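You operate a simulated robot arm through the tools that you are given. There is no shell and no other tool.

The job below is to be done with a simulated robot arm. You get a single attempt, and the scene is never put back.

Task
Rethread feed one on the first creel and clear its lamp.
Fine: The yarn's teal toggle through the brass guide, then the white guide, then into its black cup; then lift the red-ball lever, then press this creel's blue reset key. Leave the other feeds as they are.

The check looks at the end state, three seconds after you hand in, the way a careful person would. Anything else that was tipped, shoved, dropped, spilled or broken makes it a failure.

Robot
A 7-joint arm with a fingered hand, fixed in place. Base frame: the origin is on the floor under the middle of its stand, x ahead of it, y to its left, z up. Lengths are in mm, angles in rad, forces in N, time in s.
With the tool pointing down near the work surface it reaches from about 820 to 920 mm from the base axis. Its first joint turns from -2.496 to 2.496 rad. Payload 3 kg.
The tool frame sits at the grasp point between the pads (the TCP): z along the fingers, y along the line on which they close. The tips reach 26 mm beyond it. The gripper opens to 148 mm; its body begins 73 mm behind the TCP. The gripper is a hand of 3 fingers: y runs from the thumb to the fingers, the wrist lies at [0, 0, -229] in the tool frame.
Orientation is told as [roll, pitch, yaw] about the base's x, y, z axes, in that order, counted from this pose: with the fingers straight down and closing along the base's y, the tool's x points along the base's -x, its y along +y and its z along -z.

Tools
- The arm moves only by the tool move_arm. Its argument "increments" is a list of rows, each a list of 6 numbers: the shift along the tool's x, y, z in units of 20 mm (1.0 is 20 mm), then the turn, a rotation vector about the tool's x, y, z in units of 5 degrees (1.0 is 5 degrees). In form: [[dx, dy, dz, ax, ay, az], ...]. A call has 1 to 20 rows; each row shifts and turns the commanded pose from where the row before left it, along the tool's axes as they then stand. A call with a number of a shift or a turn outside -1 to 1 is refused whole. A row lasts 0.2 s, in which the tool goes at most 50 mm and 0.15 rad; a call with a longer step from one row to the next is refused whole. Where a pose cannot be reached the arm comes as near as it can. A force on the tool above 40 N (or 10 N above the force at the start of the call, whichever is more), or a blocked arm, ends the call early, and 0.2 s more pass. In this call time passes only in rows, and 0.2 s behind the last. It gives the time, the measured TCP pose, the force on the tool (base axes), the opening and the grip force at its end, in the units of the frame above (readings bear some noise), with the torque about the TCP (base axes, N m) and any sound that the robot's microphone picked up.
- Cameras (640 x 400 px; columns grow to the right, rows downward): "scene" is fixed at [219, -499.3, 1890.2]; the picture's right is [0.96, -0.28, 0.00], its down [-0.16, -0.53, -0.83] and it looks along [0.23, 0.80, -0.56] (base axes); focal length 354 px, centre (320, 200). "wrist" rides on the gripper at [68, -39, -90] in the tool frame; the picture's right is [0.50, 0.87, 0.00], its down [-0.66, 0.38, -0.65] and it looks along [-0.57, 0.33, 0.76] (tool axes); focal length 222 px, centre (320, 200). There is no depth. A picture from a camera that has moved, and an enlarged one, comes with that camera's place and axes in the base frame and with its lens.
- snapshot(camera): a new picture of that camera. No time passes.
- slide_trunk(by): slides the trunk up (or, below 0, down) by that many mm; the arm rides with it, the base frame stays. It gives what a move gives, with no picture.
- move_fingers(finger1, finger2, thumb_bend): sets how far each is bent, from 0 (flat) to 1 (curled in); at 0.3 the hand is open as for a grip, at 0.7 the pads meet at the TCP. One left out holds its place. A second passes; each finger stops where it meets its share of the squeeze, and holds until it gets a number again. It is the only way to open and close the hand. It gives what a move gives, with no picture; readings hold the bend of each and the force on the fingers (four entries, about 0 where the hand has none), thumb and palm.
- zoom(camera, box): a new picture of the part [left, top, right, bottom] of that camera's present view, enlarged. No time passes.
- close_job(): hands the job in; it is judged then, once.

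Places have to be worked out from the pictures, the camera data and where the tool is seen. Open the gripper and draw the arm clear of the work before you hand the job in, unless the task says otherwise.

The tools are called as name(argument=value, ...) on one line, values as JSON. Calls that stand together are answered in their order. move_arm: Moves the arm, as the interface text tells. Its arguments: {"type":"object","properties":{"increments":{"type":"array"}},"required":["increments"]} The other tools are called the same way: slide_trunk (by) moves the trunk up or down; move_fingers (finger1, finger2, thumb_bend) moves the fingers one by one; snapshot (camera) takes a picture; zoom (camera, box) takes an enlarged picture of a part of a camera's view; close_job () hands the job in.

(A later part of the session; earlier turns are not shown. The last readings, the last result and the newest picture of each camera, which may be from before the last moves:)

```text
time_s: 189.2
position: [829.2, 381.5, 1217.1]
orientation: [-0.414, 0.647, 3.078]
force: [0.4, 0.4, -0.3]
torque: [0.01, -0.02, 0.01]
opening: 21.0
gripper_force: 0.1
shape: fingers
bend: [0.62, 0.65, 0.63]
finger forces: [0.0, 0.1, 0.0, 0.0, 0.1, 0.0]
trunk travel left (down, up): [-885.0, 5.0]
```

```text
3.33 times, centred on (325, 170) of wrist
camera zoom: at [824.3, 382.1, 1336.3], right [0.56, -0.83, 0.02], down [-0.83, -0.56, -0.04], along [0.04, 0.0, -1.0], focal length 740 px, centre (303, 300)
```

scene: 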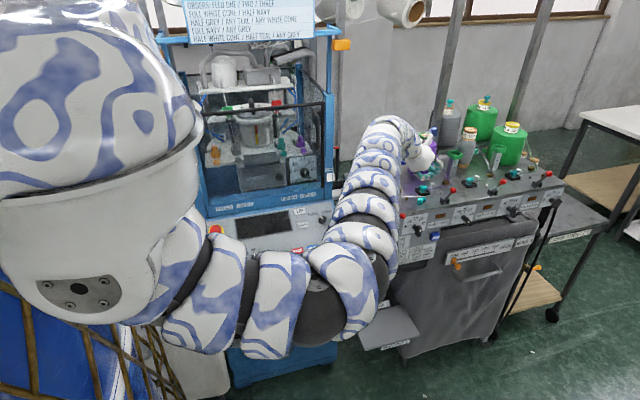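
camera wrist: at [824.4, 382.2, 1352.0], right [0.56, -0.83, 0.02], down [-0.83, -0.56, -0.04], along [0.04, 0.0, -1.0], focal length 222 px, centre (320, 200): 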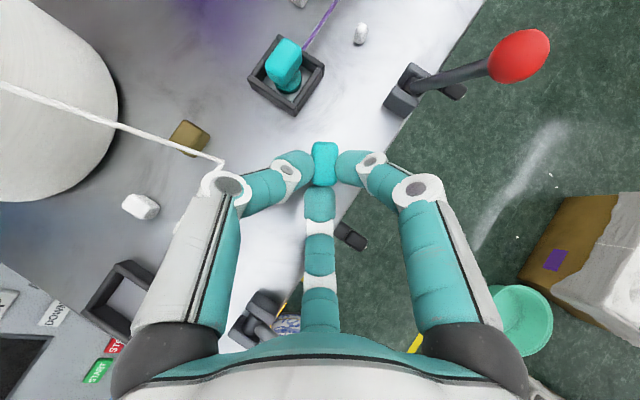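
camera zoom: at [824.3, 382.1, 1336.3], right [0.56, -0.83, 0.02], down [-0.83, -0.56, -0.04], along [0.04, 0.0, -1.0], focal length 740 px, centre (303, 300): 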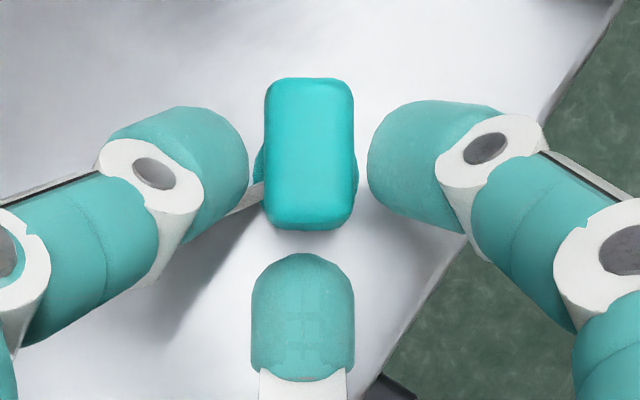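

It stands upright on the deck, free of the fingers. I'll retreat straight back along the tool axis.

move_arm(increments=[[0, 0, -0.4, 0, 0, 0], [0, 0, -0.7, 0, 0, 0], [0, 0, -1, 0, 0, 0], [0, 0, -1, 0, 0, 0], [0, 0, -1, 0, 0, 0]])

zoom(camera="scene", box=[350, 140, 470, 223])

zoom(camera="scene", box=[415, 180, 455, 213])

snapshot(camera="wrist")

```text
time_s: 190.4
position: [781.6, 353.2, 1279.7]
orientation: [-0.415, 0.648, 3.079]
force: [-0.1, 0.6, -0.4]
torque: [0.03, -0.01, -0.02]
opening: 21.2
gripper_force: 0.1
shape: fingers
bend: [0.62, 0.65, 0.63]
finger forces: [0.0, 0.1, 0.0, 0.1, 0.0, 0.0]
trunk travel left (down, up): [-885.0, 5.0]
```

```text
4.82 times, centred on (410, 182) of scene
camera zoom: at [219.0, -499.3, 1890.2], right [0.96, -0.28, 0.0], down [-0.16, -0.53, -0.83], along [0.23, 0.8, -0.56], focal length 1707 px, centre (-114, 289)
```

zoom: 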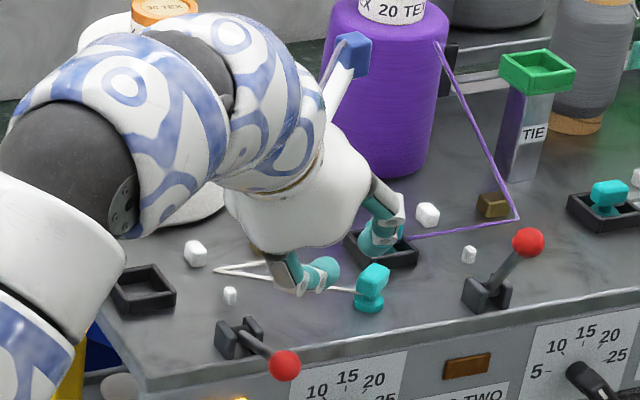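

```text
12.12 times, centred on (435, 196) of scene
camera zoom: at [219.0, -499.3, 1890.2], right [0.96, -0.28, 0.0], down [-0.16, -0.53, -0.83], along [0.23, 0.8, -0.56], focal length 4292 px, centre (-1074, 242)
```

zoom: 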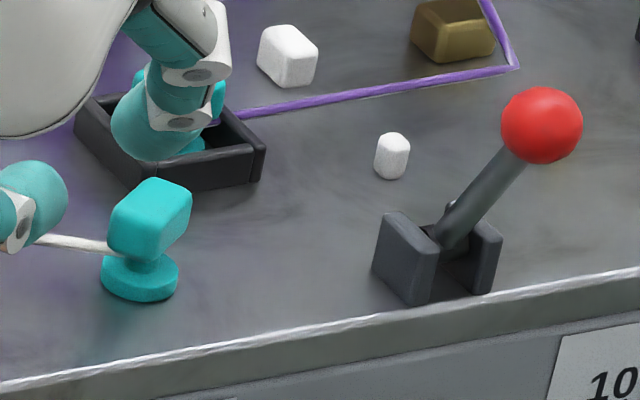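

```text
taken
camera wrist: at [775.8, 352.3, 1398.7], right [0.56, -0.83, 0.02], down [-0.83, -0.56, -0.04], along [0.04, 0.0, -1.0], focal length 222 px, centre (320, 200)
```

wrist: 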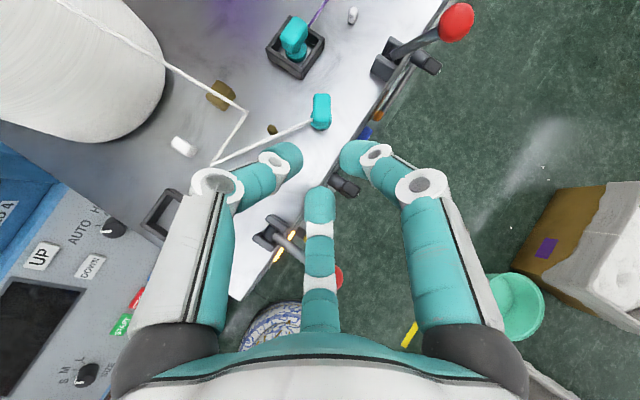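

The toggle is standing foot-down at about (851, 392), and the strand is pinned brass then white. Now I'll rise, move to the spot where rolling is free, and roll the hand back to its normal attitude for regripping.

move_arm(increments=[[0.6, -0.32, -0.733, 0, 0, 0], [0.6, -0.32, -0.733, 0, 0, 0], [0.6, -0.32, -0.733, 0, 0, 0], [0.8, 0.1, 0.5, 0, 0, 0], [0.8, 0.1, 0.5, 0, 0, 0], [0, 0, 0, 0, 0, -1], [0, 0, 0, 0, 0, -1], [0, 0, 0, 0, 0, -1], [0, 0, 0, 0, 0, -1], [0, 0, 0, 0, 0, -1], [0, 0, 0, 0, 0, -1], [0, 0, 0, 0, 0, -1], [0, 0, 0, 0, 0, -1], [0, 0, 0, 0, 0, -1], [0, 0, 0, 0, 0, -1], [0, 0, 0, 0, 0, -1], [0, 0, 0, 0, 0, -1]])

move_arm(increments=[[0, 0, 0, 0, 0, -1], [0, 0, 0, 0, 0, -1], [0, 0, 0, 0, 0, -1], [0, 0, 0, 0, 0, -1], [0, 0, 0, 0, 0, -1], [0, 0, 0, 0, 0, -1], [0, 0, 0, 0, 0, -1], [0, 0, 0, 0, 0, -1], [0, 0, 0, 0, 0, -1], [0, 0, 0, 0, 0, -1], [0, 0, 0, 0, 0, -1], [0, 0, 0, 0, 0, -1], [0, 0, 0, 0, 0, -1], [0, 0, 0, 0, 0, -1], [0, 0, 0, 0, 0, -1], [0, 0, 0, 0, 0, -1], [0, 0, 0, 0, 0, -1], [0, 0, 0, 0, 0, -1], [0, 0, 0, 0, 0, -1], [0, 0, 0, 0, 0, -1]])

snapshot(camera="wrist")

snapshot(camera="scene")

```text
time_s: 194.0
position: [819.1, 355.0, 1338.6]
orientation: [0.459, 0.617, -1.869]
force: [0.9, -0.2, 0.5]
torque: [-0.02, 0.02, 0.01]
opening: 21.3
gripper_force: 0.0
shape: fingers
bend: [0.62, 0.65, 0.63]
finger forces: [0.1, 0.0, 0.0, 0.0, 0.1, 0.0]
trunk travel left (down, up): [-885.0, 5.0]
```

```text
time_s: 198.2
position: [819.7, 353.0, 1339.4]
orientation: [0.607, -0.475, -0.423]
force: [-0.8, -0.1, 0.0]
torque: [0.01, 0.0, 0.01]
opening: 21.3
gripper_force: 0.1
shape: fingers
bend: [0.62, 0.65, 0.63]
finger forces: [0.0, 0.1, 0.0, 0.1, 0.0, 0.0]
trunk travel left (down, up): [-885.0, 5.0]
```

```text
taken
camera wrist: at [709.8, 312.1, 1355.4], right [-0.32, 0.92, 0.21], down [0.19, -0.15, 0.97], along [0.93, 0.35, -0.13], focal length 222 px, centre (320, 200)
```

wrist: 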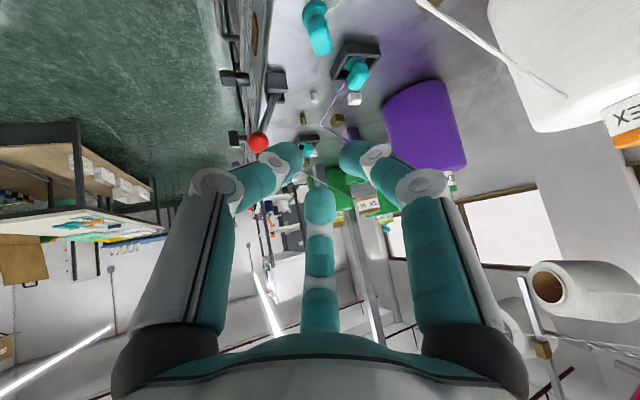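

```text
taken
```

scene: 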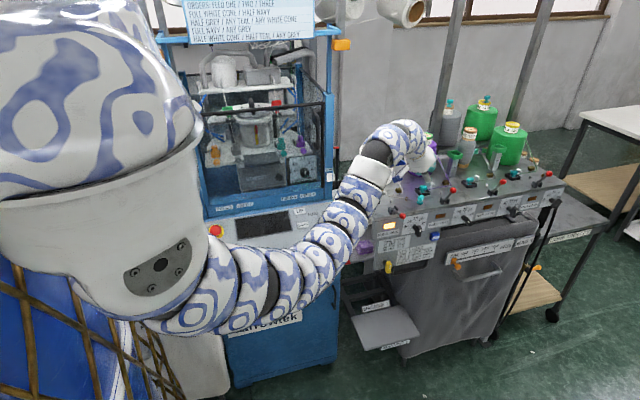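

The arm has also unfolded into the better configuration. I'll take out the last 18° of roll, so finger 2 is on top and the thumb and finger 1 face the head's thin sides.

move_arm(increments=[[0, 0, 0, 0, 0, -0.9], [0, 0, 0, 0, 0, -0.9], [0, 0, 0, 0, 0, -0.9], [0, 0, 0, 0, 0, -0.9]])

move_fingers(finger1=0.61, finger2=0.56, thumb_bend=0.62)

zoom(camera="wrist", box=[220, 0, 420, 160])

zoom(camera="scene", box=[390, 140, 470, 213])

```text
time_s: 199.2
position: [819.2, 353.7, 1341.6]
orientation: [0.436, -0.633, -0.102]
force: [0.2, 0.7, 0.2]
torque: [0.0, 0.03, -0.02]
opening: 21.2
gripper_force: 0.1
shape: fingers
bend: [0.62, 0.65, 0.63]
finger forces: [0.0, 0.0, 0.0, 0.0, 0.1, 0.1]
trunk travel left (down, up): [-885.0, 5.0]
```

```text
time_s: 200.2
position: [820.2, 354.4, 1342.0]
orientation: [0.437, -0.632, -0.103]
force: [0.2, -0.1, 0.2]
torque: [-0.02, 0.0, -0.01]
opening: 24.4
gripper_force: 0.1
shape: fingers
bend: [0.61, 0.56, 0.62]
finger forces: [0.0, 0.0, 0.0, 0.0, 0.0, 0.0]
trunk travel left (down, up): [-885.0, 5.0]
```

```text
2.50 times, centred on (320, 80) of wrist
camera zoom: at [719.8, 290.0, 1353.5], right [-0.54, 0.84, 0.0], down [0.09, 0.06, 0.99], along [0.84, 0.53, -0.11], focal length 555 px, centre (320, 500)
```

zoom: 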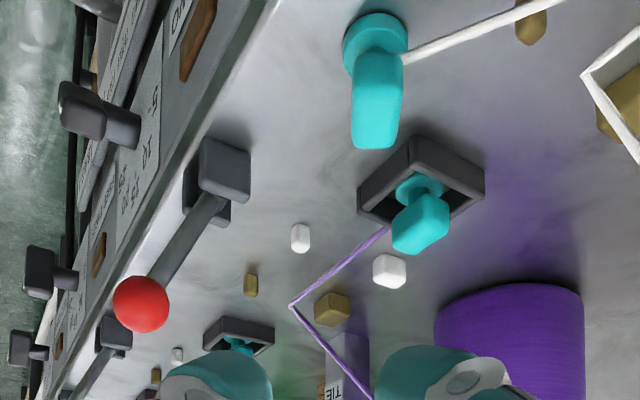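

```text
5.48 times, centred on (430, 176) of scene
camera zoom: at [219.0, -499.3, 1890.2], right [0.96, -0.28, 0.0], down [-0.16, -0.53, -0.83], along [0.23, 0.8, -0.56], focal length 1940 px, centre (-283, 329)
```

zoom: 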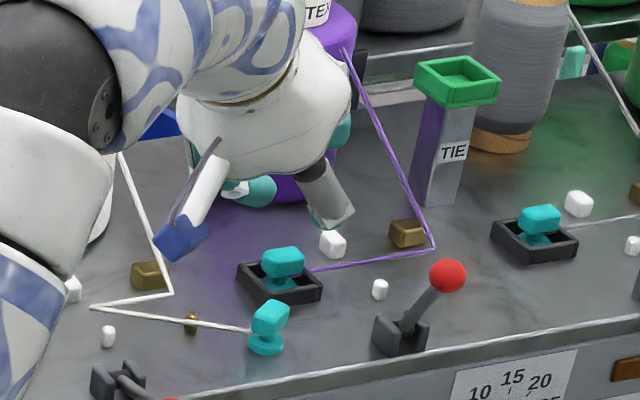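

The toggle is at (851, 395.5), upright, its long side in line with the hand. I'll come to a hover above it.

move_arm(increments=[[0.3225, 0.0775, 0.921, 0, 0, 0], [0.3225, 0.0775, 0.921, 0, 0, 0], [0.3225, 0.0775, 0.921, 0, 0, 0], [0.3225, 0.0775, 0.921, 0, 0, 0]])

zoom(camera="wrist", box=[220, 20, 420, 180])

zoom(camera="scene", box=[400, 160, 460, 213])

```text
time_s: 201.2
position: [840.4, 388.2, 1274.3]
orientation: [0.434, -0.63, -0.103]
force: [0.4, -0.1, -0.3]
torque: [0.01, 0.0, -0.03]
opening: 24.5
gripper_force: 0.0
shape: fingers
bend: [0.61, 0.56, 0.62]
finger forces: [0.0, 0.0, 0.0, 0.0, 0.1, 0.1]
trunk travel left (down, up): [-885.0, 5.0]
```

```text
2.50 times, centred on (320, 100) of wrist
camera zoom: at [740.8, 325.5, 1287.1], right [-0.54, 0.84, 0.0], down [0.09, 0.06, 0.99], along [0.84, 0.53, -0.11], focal length 555 px, centre (320, 450)
```

zoom: 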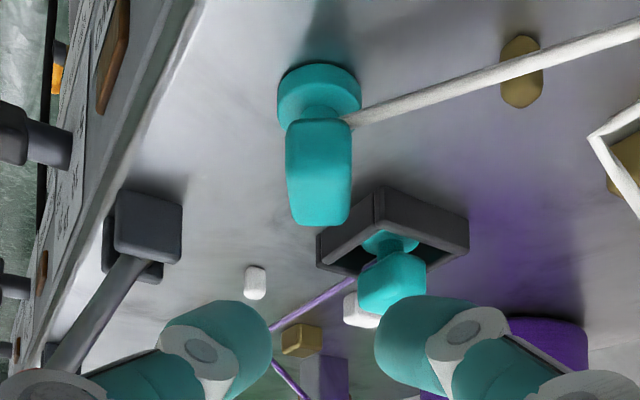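

```text
7.55 times, centred on (430, 186) of scene
camera zoom: at [219.0, -499.3, 1890.2], right [0.96, -0.28, 0.0], down [-0.16, -0.53, -0.83], along [0.23, 0.8, -0.56], focal length 2673 px, centre (-510, 302)
```

zoom: 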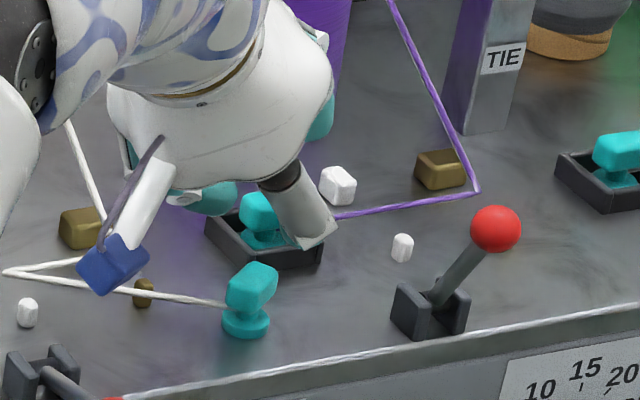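

Centred within a millimetre. I'll descend 52 mm vertically around the head.

move_arm(increments=[[0.384, -0.222, 0.475, 0, 0, 0], [0.384, -0.222, 0.475, 0, 0, 0], [0.384, -0.222, 0.475, 0, 0, 0], [0.375, -0.217, 0.465, 0, 0, 0]])

zoom(camera="wrist", box=[220, 40, 420, 220])

zoom(camera="scene", box=[400, 160, 460, 213])

```text
time_s: 202.2
position: [841.0, 389.1, 1222.5]
orientation: [0.435, -0.634, -0.102]
force: [0.1, -1.2, 0.0]
torque: [-0.01, 0.02, 0.02]
opening: 24.3
gripper_force: 0.0
shape: fingers
bend: [0.61, 0.56, 0.62]
finger forces: [0.0, 0.1, 0.0, 0.0, 0.0, 0.0]
trunk travel left (down, up): [-885.0, 5.0]
```

```text
2.22 times, centred on (320, 130) of wrist
camera zoom: at [740.9, 324.8, 1234.1], right [-0.54, 0.84, 0.0], down [0.09, 0.06, 0.99], along [0.84, 0.53, -0.11], focal length 494 px, centre (320, 356)
```

zoom: 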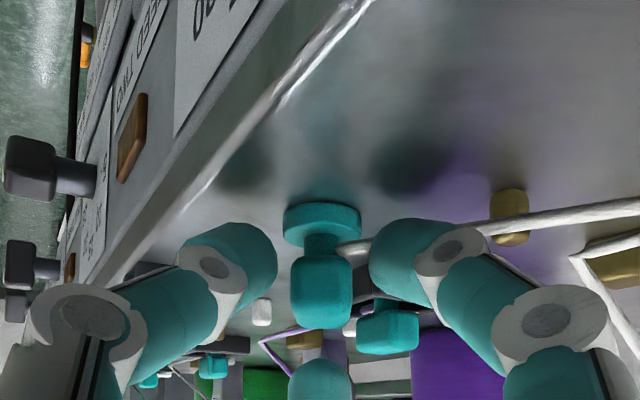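

```text
7.55 times, centred on (430, 186) of scene
camera zoom: at [219.0, -499.3, 1890.2], right [0.96, -0.28, 0.0], down [-0.16, -0.53, -0.83], along [0.23, 0.8, -0.56], focal length 2673 px, centre (-510, 302)
```

zoom: 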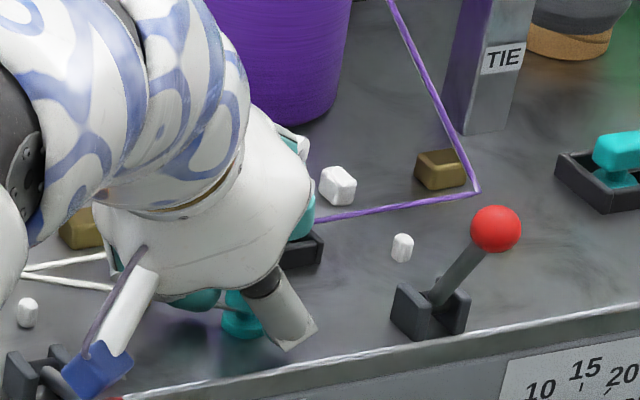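

The head is between the fingertips. I'll raise 5 mm so the pinch is a bit above the head's middle, leaving more foot showing below, and then close.

move_arm(increments=[[-0.148, 0.085, -0.183, 0, 0, 0]])

move_fingers(finger2=0.6)

move_fingers(finger1=0.71, finger2=0.69, thumb_bend=0.71)

zoom(camera="wrist", box=[220, 40, 420, 220])

zoom(camera="scene", box=[400, 160, 460, 213])

```text
time_s: 202.6
position: [838.9, 388.6, 1227.4]
orientation: [0.437, -0.633, -0.103]
force: [0.0, -0.3, 0.5]
torque: [0.0, 0.02, 0.02]
opening: 24.4
gripper_force: 0.1
shape: fingers
bend: [0.61, 0.56, 0.62]
finger forces: [0.0, 0.0, 0.0, 0.0, 0.1, 0.0]
trunk travel left (down, up): [-885.0, 5.0]
```

```text
time_s: 203.6
position: [839.8, 388.6, 1226.8]
orientation: [0.437, -0.629, -0.103]
force: [-0.8, 0.8, -0.3]
torque: [0.06, 0.0, 0.01]
opening: 24.4
gripper_force: 0.1
shape: fingers
bend: [0.61, 0.6, 0.62]
finger forces: [0.1, 0.0, 0.1, 0.1, 0.0, 0.1]
trunk travel left (down, up): [-885.0, 5.0]
```

```text
time_s: 204.6
position: [840.7, 388.6, 1226.7]
orientation: [0.437, -0.631, -0.103]
force: [-0.6, -0.5, 0.8]
torque: [-0.03, 0.02, 0.0]
opening: 12.5
gripper_force: 6.1
shape: fingers
bend: [0.65, 0.68, 0.68]
finger forces: [5.9, 0.9, 0.0, 0.0, 5.8, 0.0]
trunk travel left (down, up): [-885.0, 5.0]
```

```text
2.22 times, centred on (320, 130) of wrist
camera zoom: at [740.3, 325.7, 1239.4], right [-0.54, 0.84, 0.0], down [0.09, 0.06, 0.99], along [0.84, 0.53, -0.11], focal length 494 px, centre (320, 356)
```

zoom: 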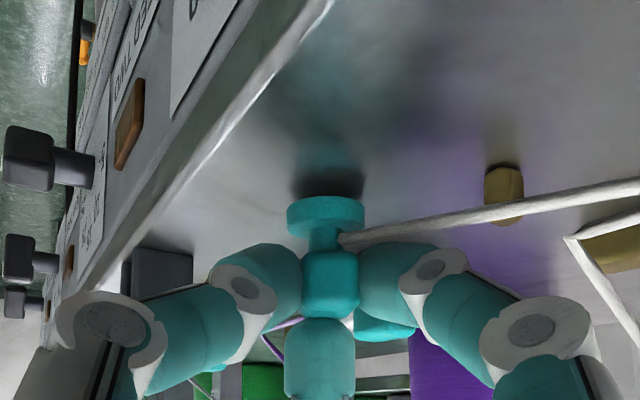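

```text
7.55 times, centred on (430, 186) of scene
camera zoom: at [219.0, -499.3, 1890.2], right [0.96, -0.28, 0.0], down [-0.16, -0.53, -0.83], along [0.23, 0.8, -0.56], focal length 2673 px, centre (-510, 302)
```

zoom: 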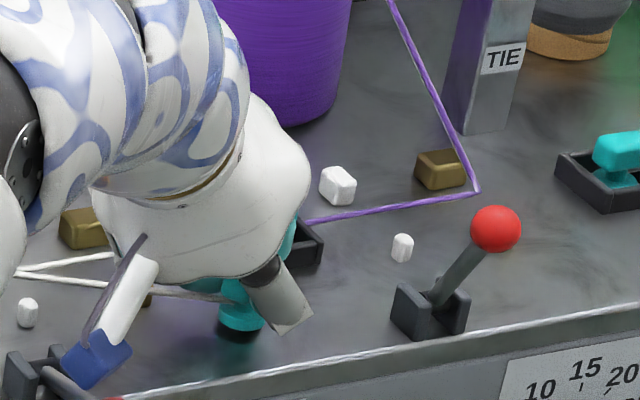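

A solid, upright hold: 5.9, 0.9 and 5.8 N. I'll lift it 70 mm and check the view.

move_arm(increments=[[-0.25, 0.15, -0.32, 0, 0, 0], [-0.517, 0.299, -0.64, 0, 0, 0], [-0.517, 0.299, -0.64, 0, 0, 0], [-0.517, 0.299, -0.64, 0, 0, 0], [-0.3, 0.17, -0.37, 0, 0, 0]])

snapshot(camera="scene")

zoom(camera="wrist", box=[200, 20, 440, 220])

```text
time_s: 205.8
position: [841.7, 389.5, 1299.9]
orientation: [0.437, -0.631, -0.104]
force: [-0.5, -0.1, 0.7]
torque: [0.01, 0.04, -0.01]
opening: 12.5
gripper_force: 6.7
shape: fingers
bend: [0.65, 0.68, 0.68]
finger forces: [5.7, 1.0, 0.0, 0.0, 5.7, 0.0]
trunk travel left (down, up): [-885.0, 5.0]
```

```text
taken
```

scene: 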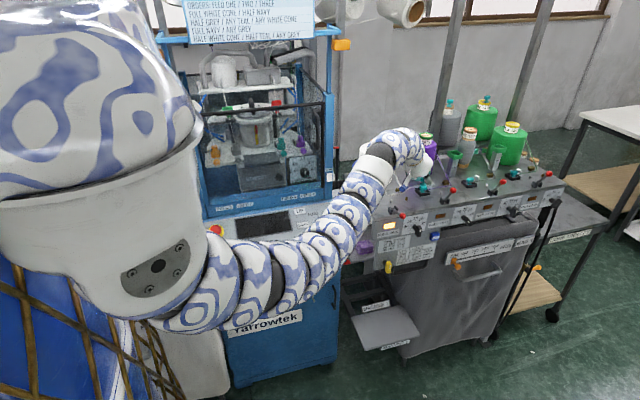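

```text
2.00 times, centred on (320, 120) of wrist
camera zoom: at [741.2, 325.4, 1311.6], right [-0.54, 0.84, 0.0], down [0.09, 0.06, 0.99], along [0.84, 0.53, -0.11], focal length 444 px, centre (320, 360)
```

zoom: 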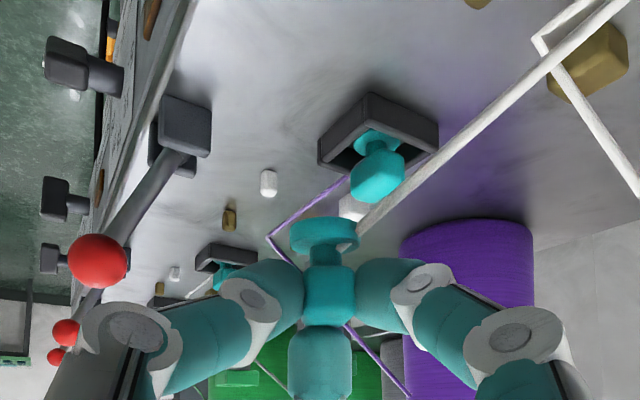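

The arm is in the good configuration now. I'll carry the toggle at this height over to the cup.

move_arm(increments=[[0.734, 0.426, -0.395, 0, 0, 0], [0.734, 0.426, -0.395, 0, 0, 0], [0.734, 0.426, -0.395, 0, 0, 0], [0.734, 0.426, -0.395, 0, 0, 0], [0.734, 0.426, -0.395, 0, 0, 0]])

move_arm(increments=[[0.734, 0.426, -0.395, 0, 0, 0], [0.734, 0.426, -0.395, 0, 0, 0], [0.734, 0.426, -0.395, 0, 0, 0], [0.734, 0.426, -0.395, 0, 0, 0]])

snapshot(camera="scene")

zoom(camera="wrist", box=[200, 0, 440, 200])

```text
time_s: 207.0
position: [750.1, 421.6, 1297.6]
orientation: [0.437, -0.63, -0.105]
force: [-0.3, -0.2, 0.1]
torque: [0.01, 0.0, -0.04]
opening: 12.0
gripper_force: 6.3
shape: fingers
bend: [0.65, 0.68, 0.68]
finger forces: [5.8, 0.8, 0.0, 0.1, 5.8, 0.0]
trunk travel left (down, up): [-885.0, 5.0]
```

```text
time_s: 208.0
position: [680.5, 445.8, 1298.5]
orientation: [0.438, -0.632, -0.103]
force: [-0.2, 0.4, -0.2]
torque: [-0.03, 0.01, -0.02]
opening: 12.6
gripper_force: 5.7
shape: fingers
bend: [0.65, 0.68, 0.68]
finger forces: [5.8, 0.7, 0.0, 0.0, 5.7, 0.1]
trunk travel left (down, up): [-885.0, 5.0]
```

```text
taken
```

scene: 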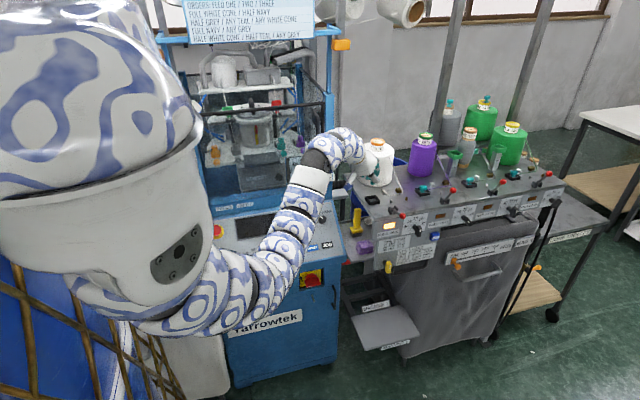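

```text
2.00 times, centred on (320, 100) of wrist
camera zoom: at [580.9, 381.7, 1311.3], right [-0.54, 0.84, 0.0], down [0.09, 0.06, 0.99], along [0.84, 0.53, -0.11], focal length 444 px, centre (320, 400)
```

zoom: 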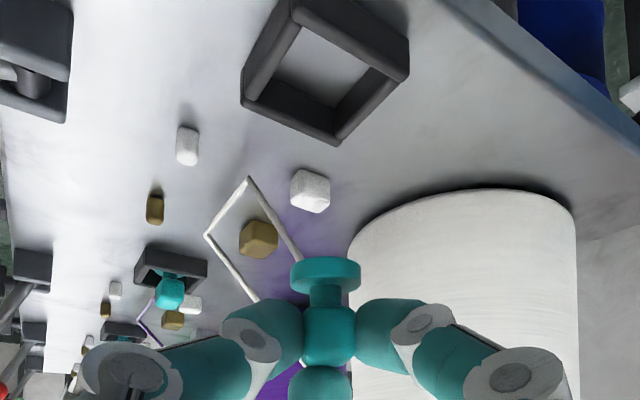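

The toggle is above the cup, upright, and the strand is pinned at both guides. It needs about 2 mm in +X; I'll lower 60 mm with that correction and check.

move_arm(increments=[[0.42, -0.2575, 0.566, 0, 0, 0], [0.42, -0.2575, 0.566, 0, 0, 0], [0.42, -0.2575, 0.566, 0, 0, 0], [0.42, -0.2575, 0.566, 0, 0, 0]])

zoom(camera="wrist", box=[220, 20, 420, 200])

zoom(camera="scene", box=[350, 170, 410, 213])

```text
time_s: 209.0
position: [684.4, 444.6, 1238.3]
orientation: [0.439, -0.632, -0.104]
force: [-0.4, 0.4, 0.0]
torque: [0.02, -0.03, -0.02]
opening: 12.3
gripper_force: 6.4
shape: fingers
bend: [0.65, 0.68, 0.68]
finger forces: [5.7, 0.8, 0.0, 0.0, 5.7, 0.1]
trunk travel left (down, up): [-885.0, 5.0]
```

```text
2.22 times, centred on (320, 110) of wrist
camera zoom: at [583.9, 381.1, 1250.6], right [-0.54, 0.84, 0.0], down [0.09, 0.06, 0.99], along [0.84, 0.53, -0.11], focal length 494 px, centre (320, 400)
```

zoom: 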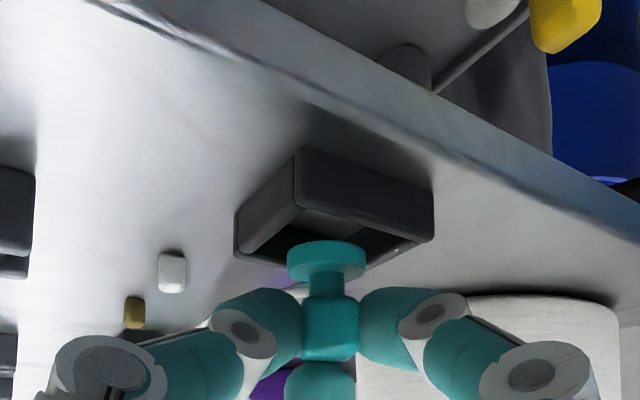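

```text
9.30 times, centred on (380, 192) of scene
camera zoom: at [219.0, -499.3, 1890.2], right [0.96, -0.28, 0.0], down [-0.16, -0.53, -0.83], along [0.23, 0.8, -0.56], focal length 3294 px, centre (-238, 279)
```

zoom: 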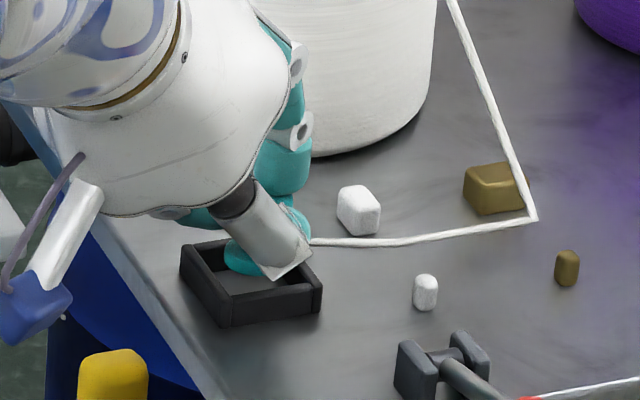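

The foot is centred over the cup within a millimetre. I'll lower the last 10–11 mm.

move_arm(increments=[[0.155, -0.09, 0.192, 0, 0, 0], [0.155, -0.09, 0.192, 0, 0, 0]])

zoom(camera="wrist", box=[220, 20, 420, 200])

zoom(camera="scene", box=[350, 170, 410, 213])

```text
time_s: 209.6
position: [684.4, 443.2, 1228.3]
orientation: [0.436, -0.632, -0.103]
force: [-0.3, -0.2, -0.6]
torque: [0.02, -0.02, -0.01]
opening: 12.4
gripper_force: 6.7
shape: fingers
bend: [0.65, 0.68, 0.68]
finger forces: [5.8, 0.8, 0.0, 0.0, 5.7, 0.0]
trunk travel left (down, up): [-885.0, 5.0]
```

```text
2.22 times, centred on (320, 110) of wrist
camera zoom: at [583.9, 380.9, 1240.4], right [-0.54, 0.84, 0.0], down [0.09, 0.06, 0.99], along [0.84, 0.53, -0.11], focal length 494 px, centre (320, 400)
```

zoom: 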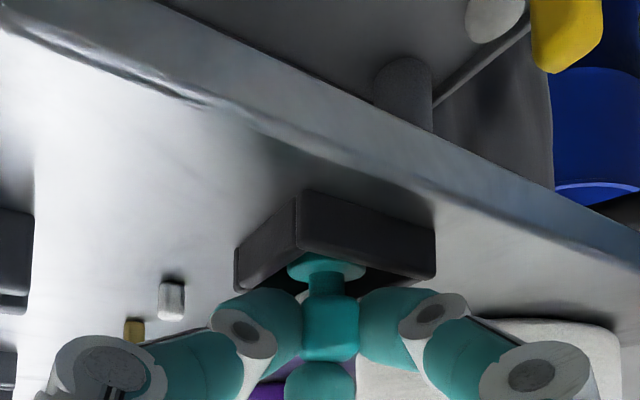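

```text
9.30 times, centred on (380, 192) of scene
camera zoom: at [219.0, -499.3, 1890.2], right [0.96, -0.28, 0.0], down [-0.16, -0.53, -0.83], along [0.23, 0.8, -0.56], focal length 3294 px, centre (-238, 279)
```

zoom: 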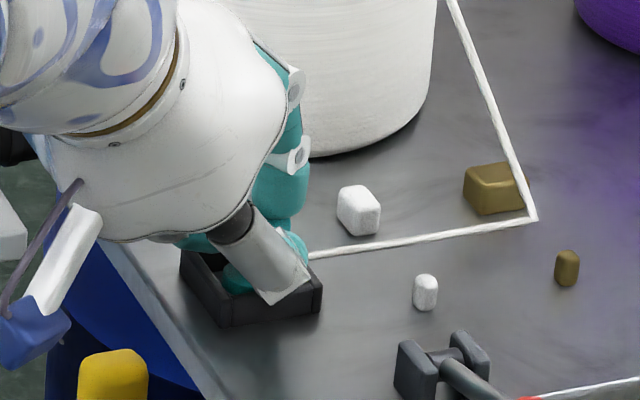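

The foot is inside the cup. I'll release exactly as in the first placement, which went cleanly: all three fingers opening about 5 mm together.

move_fingers(finger1=0.615, finger2=0.63, thumb_bend=0.635)

zoom(camera="wrist", box=[220, 20, 420, 200])

zoom(camera="scene", box=[350, 170, 410, 213])

```text
time_s: 210.6
position: [683.8, 443.8, 1228.4]
orientation: [0.438, -0.631, -0.103]
force: [-0.1, 0.2, 0.7]
torque: [0.0, -0.02, 0.01]
opening: 22.8
gripper_force: 0.0
shape: fingers
bend: [0.61, 0.63, 0.63]
finger forces: [0.1, 0.0, 0.0, 0.0, 0.0, 0.0]
trunk travel left (down, up): [-885.0, 5.0]
```

```text
2.22 times, centred on (320, 110) of wrist
camera zoom: at [583.9, 381.0, 1240.5], right [-0.54, 0.84, 0.0], down [0.09, 0.06, 0.99], along [0.84, 0.53, -0.11], focal length 494 px, centre (320, 400)
```

zoom: 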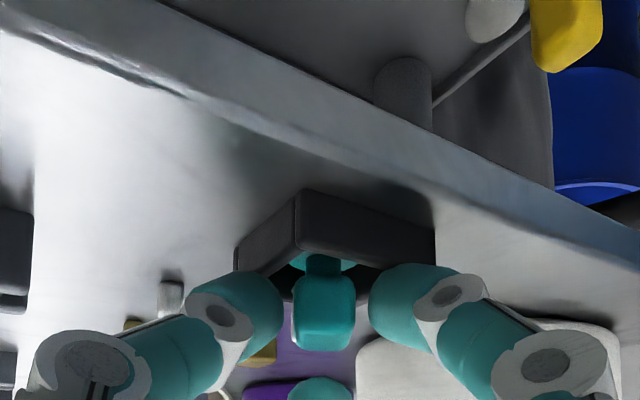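

```text
9.30 times, centred on (380, 192) of scene
camera zoom: at [219.0, -499.3, 1890.2], right [0.96, -0.28, 0.0], down [-0.16, -0.53, -0.83], along [0.23, 0.8, -0.56], focal length 3294 px, centre (-238, 279)
```

zoom: 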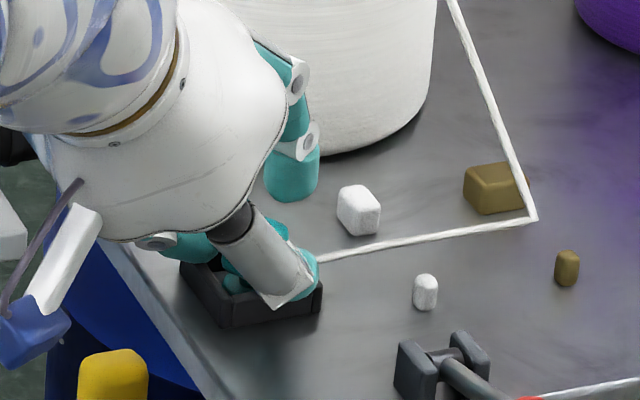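

Released cleanly: the toggle stands upright in the cup with clearance on both sides. I'll lift the hand straight up, slowly at first.

move_arm(increments=[[-0.12, 0.01, -0.115, 0, 0, 0], [-0.2, 0.115, -0.247, 0, 0, 0], [-0.4, 0.23, -0.49, 0, 0, 0], [-0.59, 0.341, -0.731, 0, 0, 0], [-0.59, 0.341, -0.731, 0, 0, 0]])

zoom(camera="scene", box=[350, 170, 410, 213])

zoom(camera="wrist", box=[200, 0, 440, 180])

```text
time_s: 211.8
position: [682.1, 443.9, 1291.1]
orientation: [0.437, -0.632, -0.102]
force: [0.6, -0.2, 0.0]
torque: [0.02, 0.0, 0.03]
opening: 22.9
gripper_force: 0.2
shape: fingers
bend: [0.61, 0.63, 0.63]
finger forces: [0.0, 0.0, 0.1, 0.1, 0.0, 0.1]
trunk travel left (down, up): [-885.0, 5.0]
```

```text
9.30 times, centred on (380, 192) of scene
camera zoom: at [219.0, -499.3, 1890.2], right [0.96, -0.28, 0.0], down [-0.16, -0.53, -0.83], along [0.23, 0.8, -0.56], focal length 3294 px, centre (-238, 279)
```

zoom: 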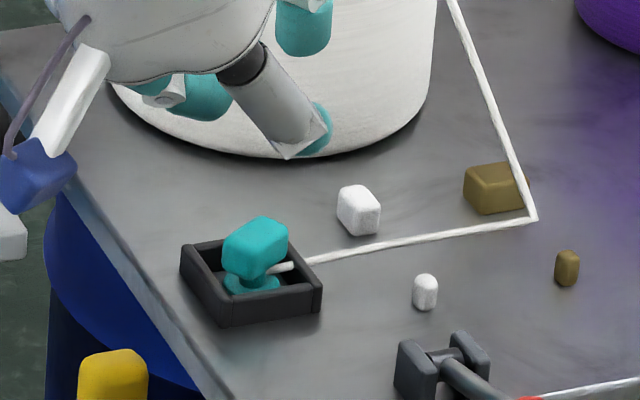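

```text
2.22 times, centred on (320, 90) of wrist
camera zoom: at [582.9, 381.3, 1304.0], right [-0.54, 0.84, 0.0], down [0.09, 0.06, 0.99], along [0.84, 0.53, -0.11], focal length 494 px, centre (320, 444)
```

zoom: 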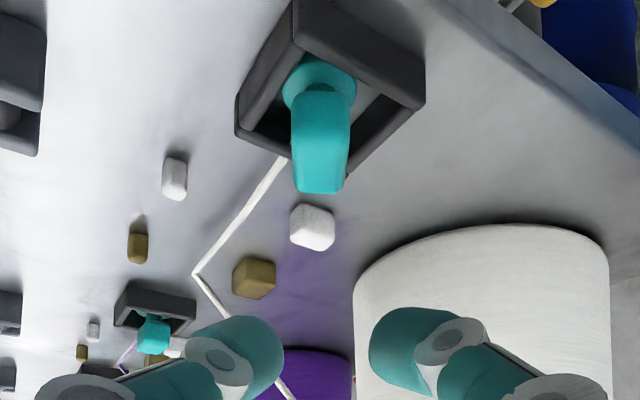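

Feed one is now threaded properly: the strand is held at brass and white and the toggle stands foot-down in its cup. On to the lever: I'll open the fingers and go to a standoff in line with its ball.

move_fingers(finger1=0.53, finger2=0.5, thumb_bend=0.53)

move_arm(increments=[[-0.025, -0.896, -0.292, 0, 0, 0], [-0.025, -0.896, -0.292, 0, 0, 0], [-0.025, -0.896, -0.292, 0, 0, 0], [-0.025, -0.896, -0.292, 0, 0, 0], [-0.025, -0.896, -0.292, 0, 0, 0], [-0.025, -0.896, -0.292, 0, 0, 0], [-0.025, -0.896, -0.292, 0, 0, 0], [-0.025, -0.896, -0.292, 0, 0, 0], [-0.025, -0.896, -0.292, 0, 0, 0]])

zoom(camera="wrist", box=[200, 40, 440, 220])

zoom(camera="scene", box=[350, 165, 450, 240])

```text
time_s: 212.8
position: [682.9, 444.9, 1291.0]
orientation: [0.437, -0.632, -0.104]
force: [-0.1, -0.2, -0.2]
torque: [-0.01, -0.01, 0.0]
opening: 51.8
gripper_force: 0.0
shape: fingers
bend: [0.53, 0.5, 0.53]
finger forces: [0.0, 0.0, 0.0, 0.0, 0.0, 0.1]
trunk travel left (down, up): [-885.0, 5.0]
```

```text
time_s: 214.8
position: [682.8, 274.2, 1277.4]
orientation: [0.436, -0.631, -0.104]
force: [-0.5, 1.0, 0.2]
torque: [0.02, 0.02, 0.0]
opening: 52.1
gripper_force: 0.0
shape: fingers
bend: [0.53, 0.5, 0.53]
finger forces: [0.1, 0.0, 0.1, 0.0, 0.1, 0.0]
trunk travel left (down, up): [-885.0, 5.0]
```

```text
2.22 times, centred on (320, 130) of wrist
camera zoom: at [581.9, 210.8, 1288.8], right [-0.54, 0.84, 0.0], down [0.09, 0.06, 0.99], along [0.84, 0.53, -0.11], focal length 494 px, centre (320, 356)
```

zoom: 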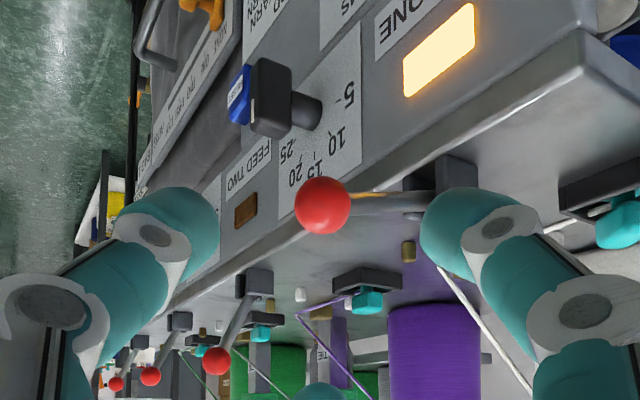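

```text
5.33 times, centred on (400, 202) of scene
camera zoom: at [219.0, -499.3, 1890.2], right [0.96, -0.28, 0.0], down [-0.16, -0.53, -0.83], along [0.23, 0.8, -0.56], focal length 1889 px, centre (-107, 187)
```

zoom: 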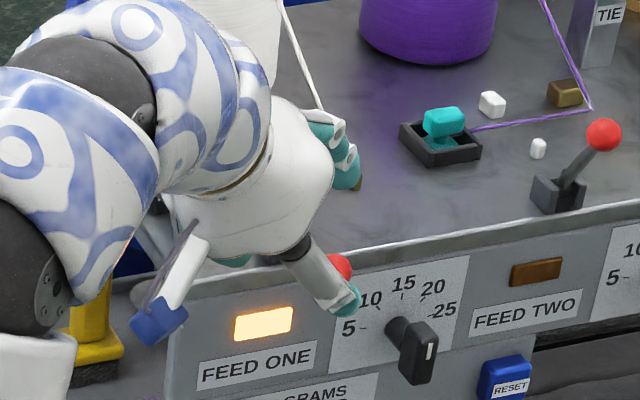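

The ball is on the tool axis. I'll advance 70 mm and close around it.

move_arm(increments=[[0.01, 0, 0.7, 0, 0, 0], [0.01, 0, 0.7, 0, 0, 0], [0.01, 0, 0.7, 0, 0, 0], [0.01, 0, 0.7, 0, 0, 0], [0.01, 0, 0.7, 0, 0, 0]])

move_fingers(finger1=0.64, finger2=0.64, thumb_bend=0.64)

zoom(camera="wrist", box=[220, 80, 420, 240])

```text
time_s: 216.0
position: [722.0, 300.2, 1224.5]
orientation: [0.435, -0.629, -0.104]
force: [0.7, -0.1, 1.4]
torque: [-0.01, -0.01, 0.01]
opening: 51.9
gripper_force: 0.0
shape: fingers
bend: [0.53, 0.5, 0.53]
finger forces: [0.0, 0.0, 0.0, 0.1, 0.0, 0.1]
trunk travel left (down, up): [-885.0, 5.0]
```

```text
time_s: 217.0
position: [721.7, 301.3, 1225.7]
orientation: [0.436, -0.631, -0.103]
force: [-0.2, 0.4, 0.7]
torque: [0.03, 0.05, -0.01]
opening: 17.7
gripper_force: 0.2
shape: fingers
bend: [0.64, 0.63, 0.64]
finger forces: [0.1, 0.6, 0.1, 0.0, 0.0, 0.0]
trunk travel left (down, up): [-885.0, 5.0]
```

```text
2.50 times, centred on (320, 160) of wrist
camera zoom: at [621.5, 237.2, 1237.5], right [-0.54, 0.84, 0.0], down [0.09, 0.06, 0.99], along [0.84, 0.53, -0.11], focal length 555 px, centre (320, 300)
```

zoom: 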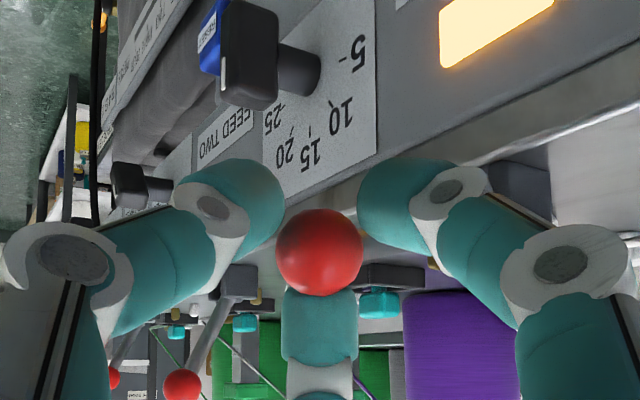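

The ball is caged. I'll lift it through the arc to about 70°.

move_arm(increments=[[-0.322, 0.391, -0.343, 0, 0, 0], [-0.28, 0.45, -0.268, 0, 0, 0], [-0.237, 0.512, -0.192, 0, 0, 0], [-0.19, 0.553, -0.115, 0, 0, 0], [-0.132, 0.578, -0.027, 0, 0, 0], [-0.06, 0.41, 0.028, 0, 0, 0]])

move_fingers(finger1=0.56, finger2=0.54, thumb_bend=0.55)

zoom(camera="scene", box=[370, 170, 450, 230])

zoom(camera="wrist", box=[200, 80, 420, 240])

```text
time_s: 218.4
position: [722.4, 345.7, 1272.8]
orientation: [0.436, -0.629, -0.103]
force: [0.0, 0.4, 0.0]
torque: [0.03, 0.03, 0.02]
opening: 17.7
gripper_force: 0.0
shape: fingers
bend: [0.64, 0.64, 0.64]
finger forces: [0.0, 0.0, 0.1, 0.0, 0.1, 0.0]
trunk travel left (down, up): [-885.0, 5.0]
```

```text
time_s: 219.4
position: [722.5, 345.7, 1271.8]
orientation: [0.438, -0.631, -0.102]
force: [0.2, -0.2, 0.2]
torque: [-0.02, 0.03, 0.05]
opening: 43.6
gripper_force: 0.0
shape: fingers
bend: [0.56, 0.54, 0.55]
finger forces: [0.0, 0.0, 0.1, 0.1, 0.1, 0.1]
trunk travel left (down, up): [-885.0, 5.0]
```

```text
6.67 times, centred on (410, 200) of scene
camera zoom: at [219.0, -499.3, 1890.2], right [0.96, -0.28, 0.0], down [-0.16, -0.53, -0.83], along [0.23, 0.8, -0.56], focal length 2361 px, centre (-280, 200)
```

zoom: 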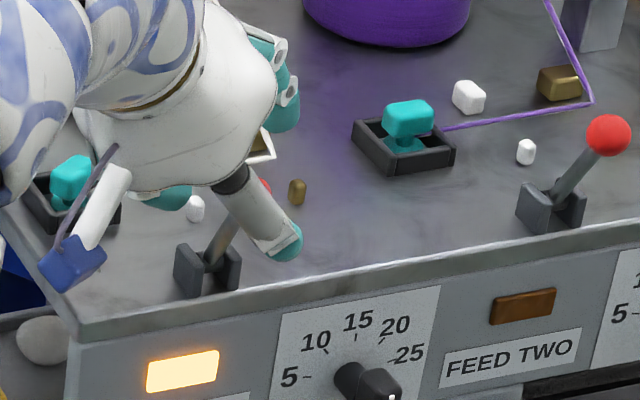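

```text
2.50 times, centred on (310, 160) of wrist
camera zoom: at [622.1, 282.1, 1285.0], right [-0.54, 0.84, 0.0], down [0.09, 0.06, 0.99], along [0.84, 0.53, -0.11], focal length 555 px, centre (345, 300)
```

zoom: 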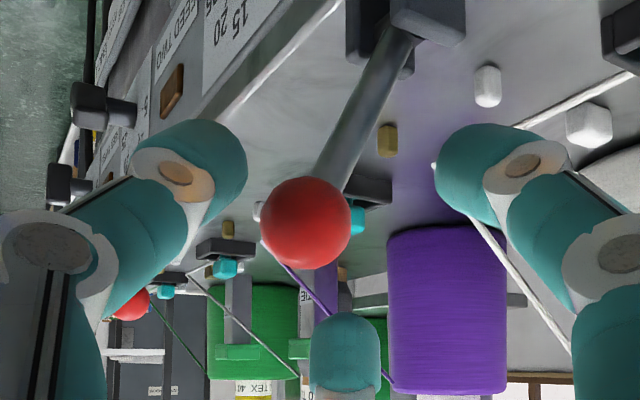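

The ball now sits at about 61°, exactly like the other levers, and there's a visible gap to the thumb. I'll open the fingers wide to confirm it stays.

move_fingers(finger1=0.45, finger2=0.42, thumb_bend=0.4)

zoom(camera="wrist", box=[200, 80, 420, 240])

zoom(camera="scene", box=[370, 170, 450, 230])

```text
time_s: 220.4
position: [722.4, 346.2, 1272.5]
orientation: [0.436, -0.632, -0.103]
force: [-0.4, 0.5, -0.6]
torque: [0.02, -0.02, 0.0]
opening: 86.7
gripper_force: 0.1
shape: fingers
bend: [0.45, 0.42, 0.4]
finger forces: [0.0, 0.1, 0.0, 0.0, 0.0, 0.1]
trunk travel left (down, up): [-885.0, 5.0]
```

```text
2.50 times, centred on (310, 160) of wrist
camera zoom: at [622.1, 282.1, 1285.1], right [-0.54, 0.84, 0.0], down [0.09, 0.06, 0.99], along [0.84, 0.53, -0.11], focal length 555 px, centre (345, 300)
```

zoom: 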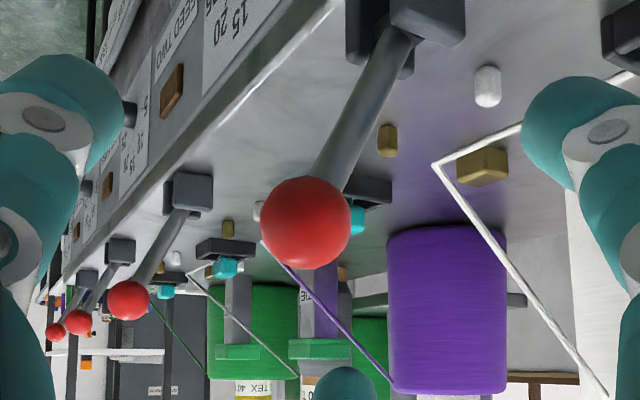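

```text
6.67 times, centred on (410, 200) of scene
camera zoom: at [219.0, -499.3, 1890.2], right [0.96, -0.28, 0.0], down [-0.16, -0.53, -0.83], along [0.23, 0.8, -0.56], focal length 2361 px, centre (-280, 200)
```

zoom: 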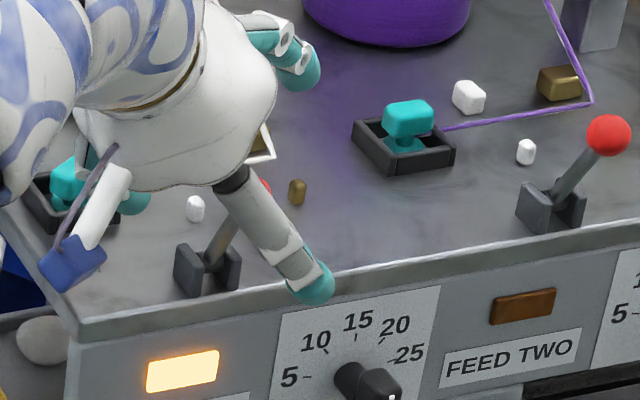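

The lever stays up on its own at the same angle as the others. Now the reset key: it's at about (901, 340, 1061) on the front panel. I'll first withdraw from the lever along the tool axis and make a fist.

move_arm(increments=[[0, 0, -0.8, 0, 0, 0], [0, 0, -1, 0, 0, 0], [0, 0, -1, 0, 0, 0], [0, 0, -1, 0, 0, 0], [0, -0.5, -1, 0, 0, 0]])

move_fingers(finger1=0.7, finger2=0.7, thumb_bend=0.7)

zoom(camera="scene", box=[350, 165, 470, 250])

```text
time_s: 221.6
position: [666.4, 300.3, 1339.8]
orientation: [0.436, -0.632, -0.105]
force: [0.9, -0.1, 0.2]
torque: [0.03, -0.02, -0.01]
opening: 86.5
gripper_force: 0.0
shape: fingers
bend: [0.45, 0.42, 0.4]
finger forces: [0.0, 0.1, 0.0, 0.1, 0.1, 0.0]
trunk travel left (down, up): [-885.0, 5.0]
```

```text
time_s: 222.6
position: [666.4, 301.4, 1339.2]
orientation: [0.439, -0.632, -0.104]
force: [-0.2, -0.3, -0.4]
torque: [0.0, 0.0, 0.05]
opening: 0.0
gripper_force: 0.0
shape: fingers
bend: [0.7, 0.69, 0.7]
finger forces: [0.0, 0.0, 0.0, 0.1, 0.1, 0.1]
trunk travel left (down, up): [-885.0, 5.0]
```

```text
4.71 times, centred on (410, 208) of scene
camera zoom: at [219.0, -499.3, 1890.2], right [0.96, -0.28, 0.0], down [-0.16, -0.53, -0.83], along [0.23, 0.8, -0.56], focal length 1666 px, centre (-104, 165)
```

zoom: 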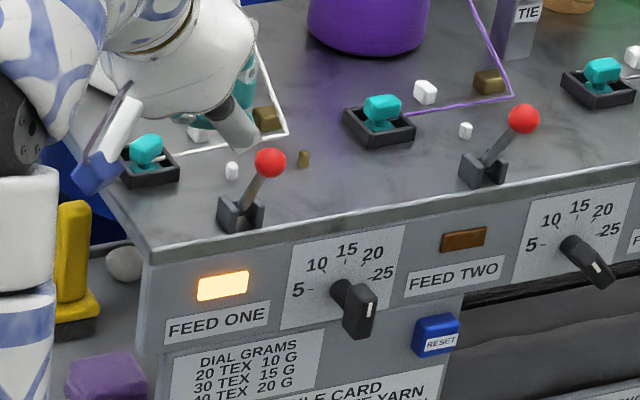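

Lever one now matches lever two. I'll swing the hand out in front of the panel, clear of the levers, then turn it to point toward the panel.

move_arm(increments=[[-0.61, -0.9, 0.073, 0, 0, 0], [-0.61, -0.9, 0.073, 0, 0, 0], [-0.61, -0.9, 0.073, 0, 0, 0], [-0.61, -0.9, 0.073, 0, 0, 0], [-0.61, -0.9, 0.073, 0, 0, 0], [-0.61, -0.9, 0.073, 0, 0, 0], [-0.61, -0.9, 0.073, 0, 0, 0]])

move_arm(increments=[[0, 0, 0, -0.777, -0.027, -0.525], [0, 0, 0, -0.777, -0.027, -0.525], [0, 0, 0, -0.777, -0.027, -0.525], [0, 0, 0, -0.777, -0.027, -0.525], [0, 0, 0, -0.777, -0.027, -0.525], [0, 0, 0, -0.777, -0.027, -0.525], [0, 0, 0, -0.777, -0.027, -0.525], [0, 0, 0, -0.777, -0.027, -0.525]])

snapshot(camera="scene")

snapshot(camera="wrist")

```text
time_s: 224.2
position: [762.7, 182.5, 1337.7]
orientation: [0.437, -0.631, -0.104]
force: [-0.3, -0.3, 0.3]
torque: [0.01, 0.01, 0.0]
opening: 0.0
gripper_force: 0.0
shape: fingers
bend: [0.7, 0.69, 0.7]
finger forces: [0.1, 0.0, 0.0, 0.0, 0.1, 0.0]
trunk travel left (down, up): [-885.0, 5.0]
```

```text
time_s: 226.0
position: [762.7, 181.6, 1339.9]
orientation: [0.714, -0.847, 0.297]
force: [-0.6, -0.4, -0.4]
torque: [-0.01, -0.02, 0.0]
opening: 0.3
gripper_force: 0.0
shape: fingers
bend: [0.7, 0.69, 0.7]
finger forces: [0.0, 0.0, 0.0, 0.1, 0.0, 0.1]
trunk travel left (down, up): [-885.0, 5.0]
```

```text
taken
```

scene: 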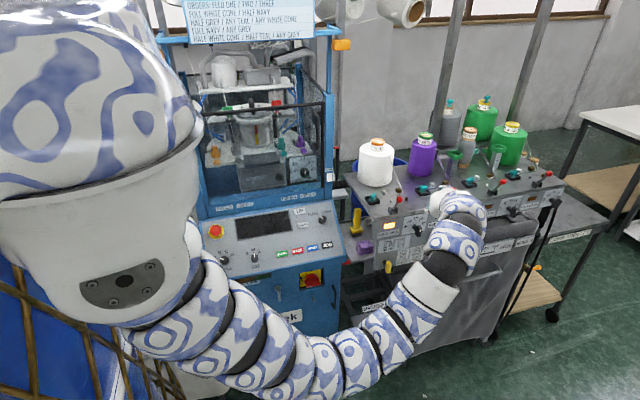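

```text
taken
camera wrist: at [715.2, 74.6, 1317.0], right [-0.91, 0.41, 0.0], down [-0.08, -0.17, 0.98], along [0.4, 0.9, 0.19], focal length 222 px, centre (320, 200)
```

wrist: 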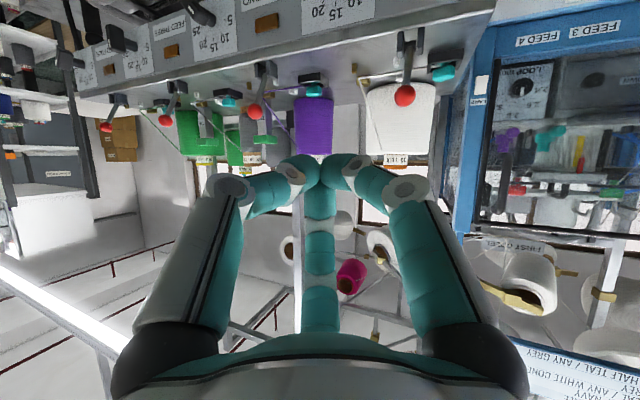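

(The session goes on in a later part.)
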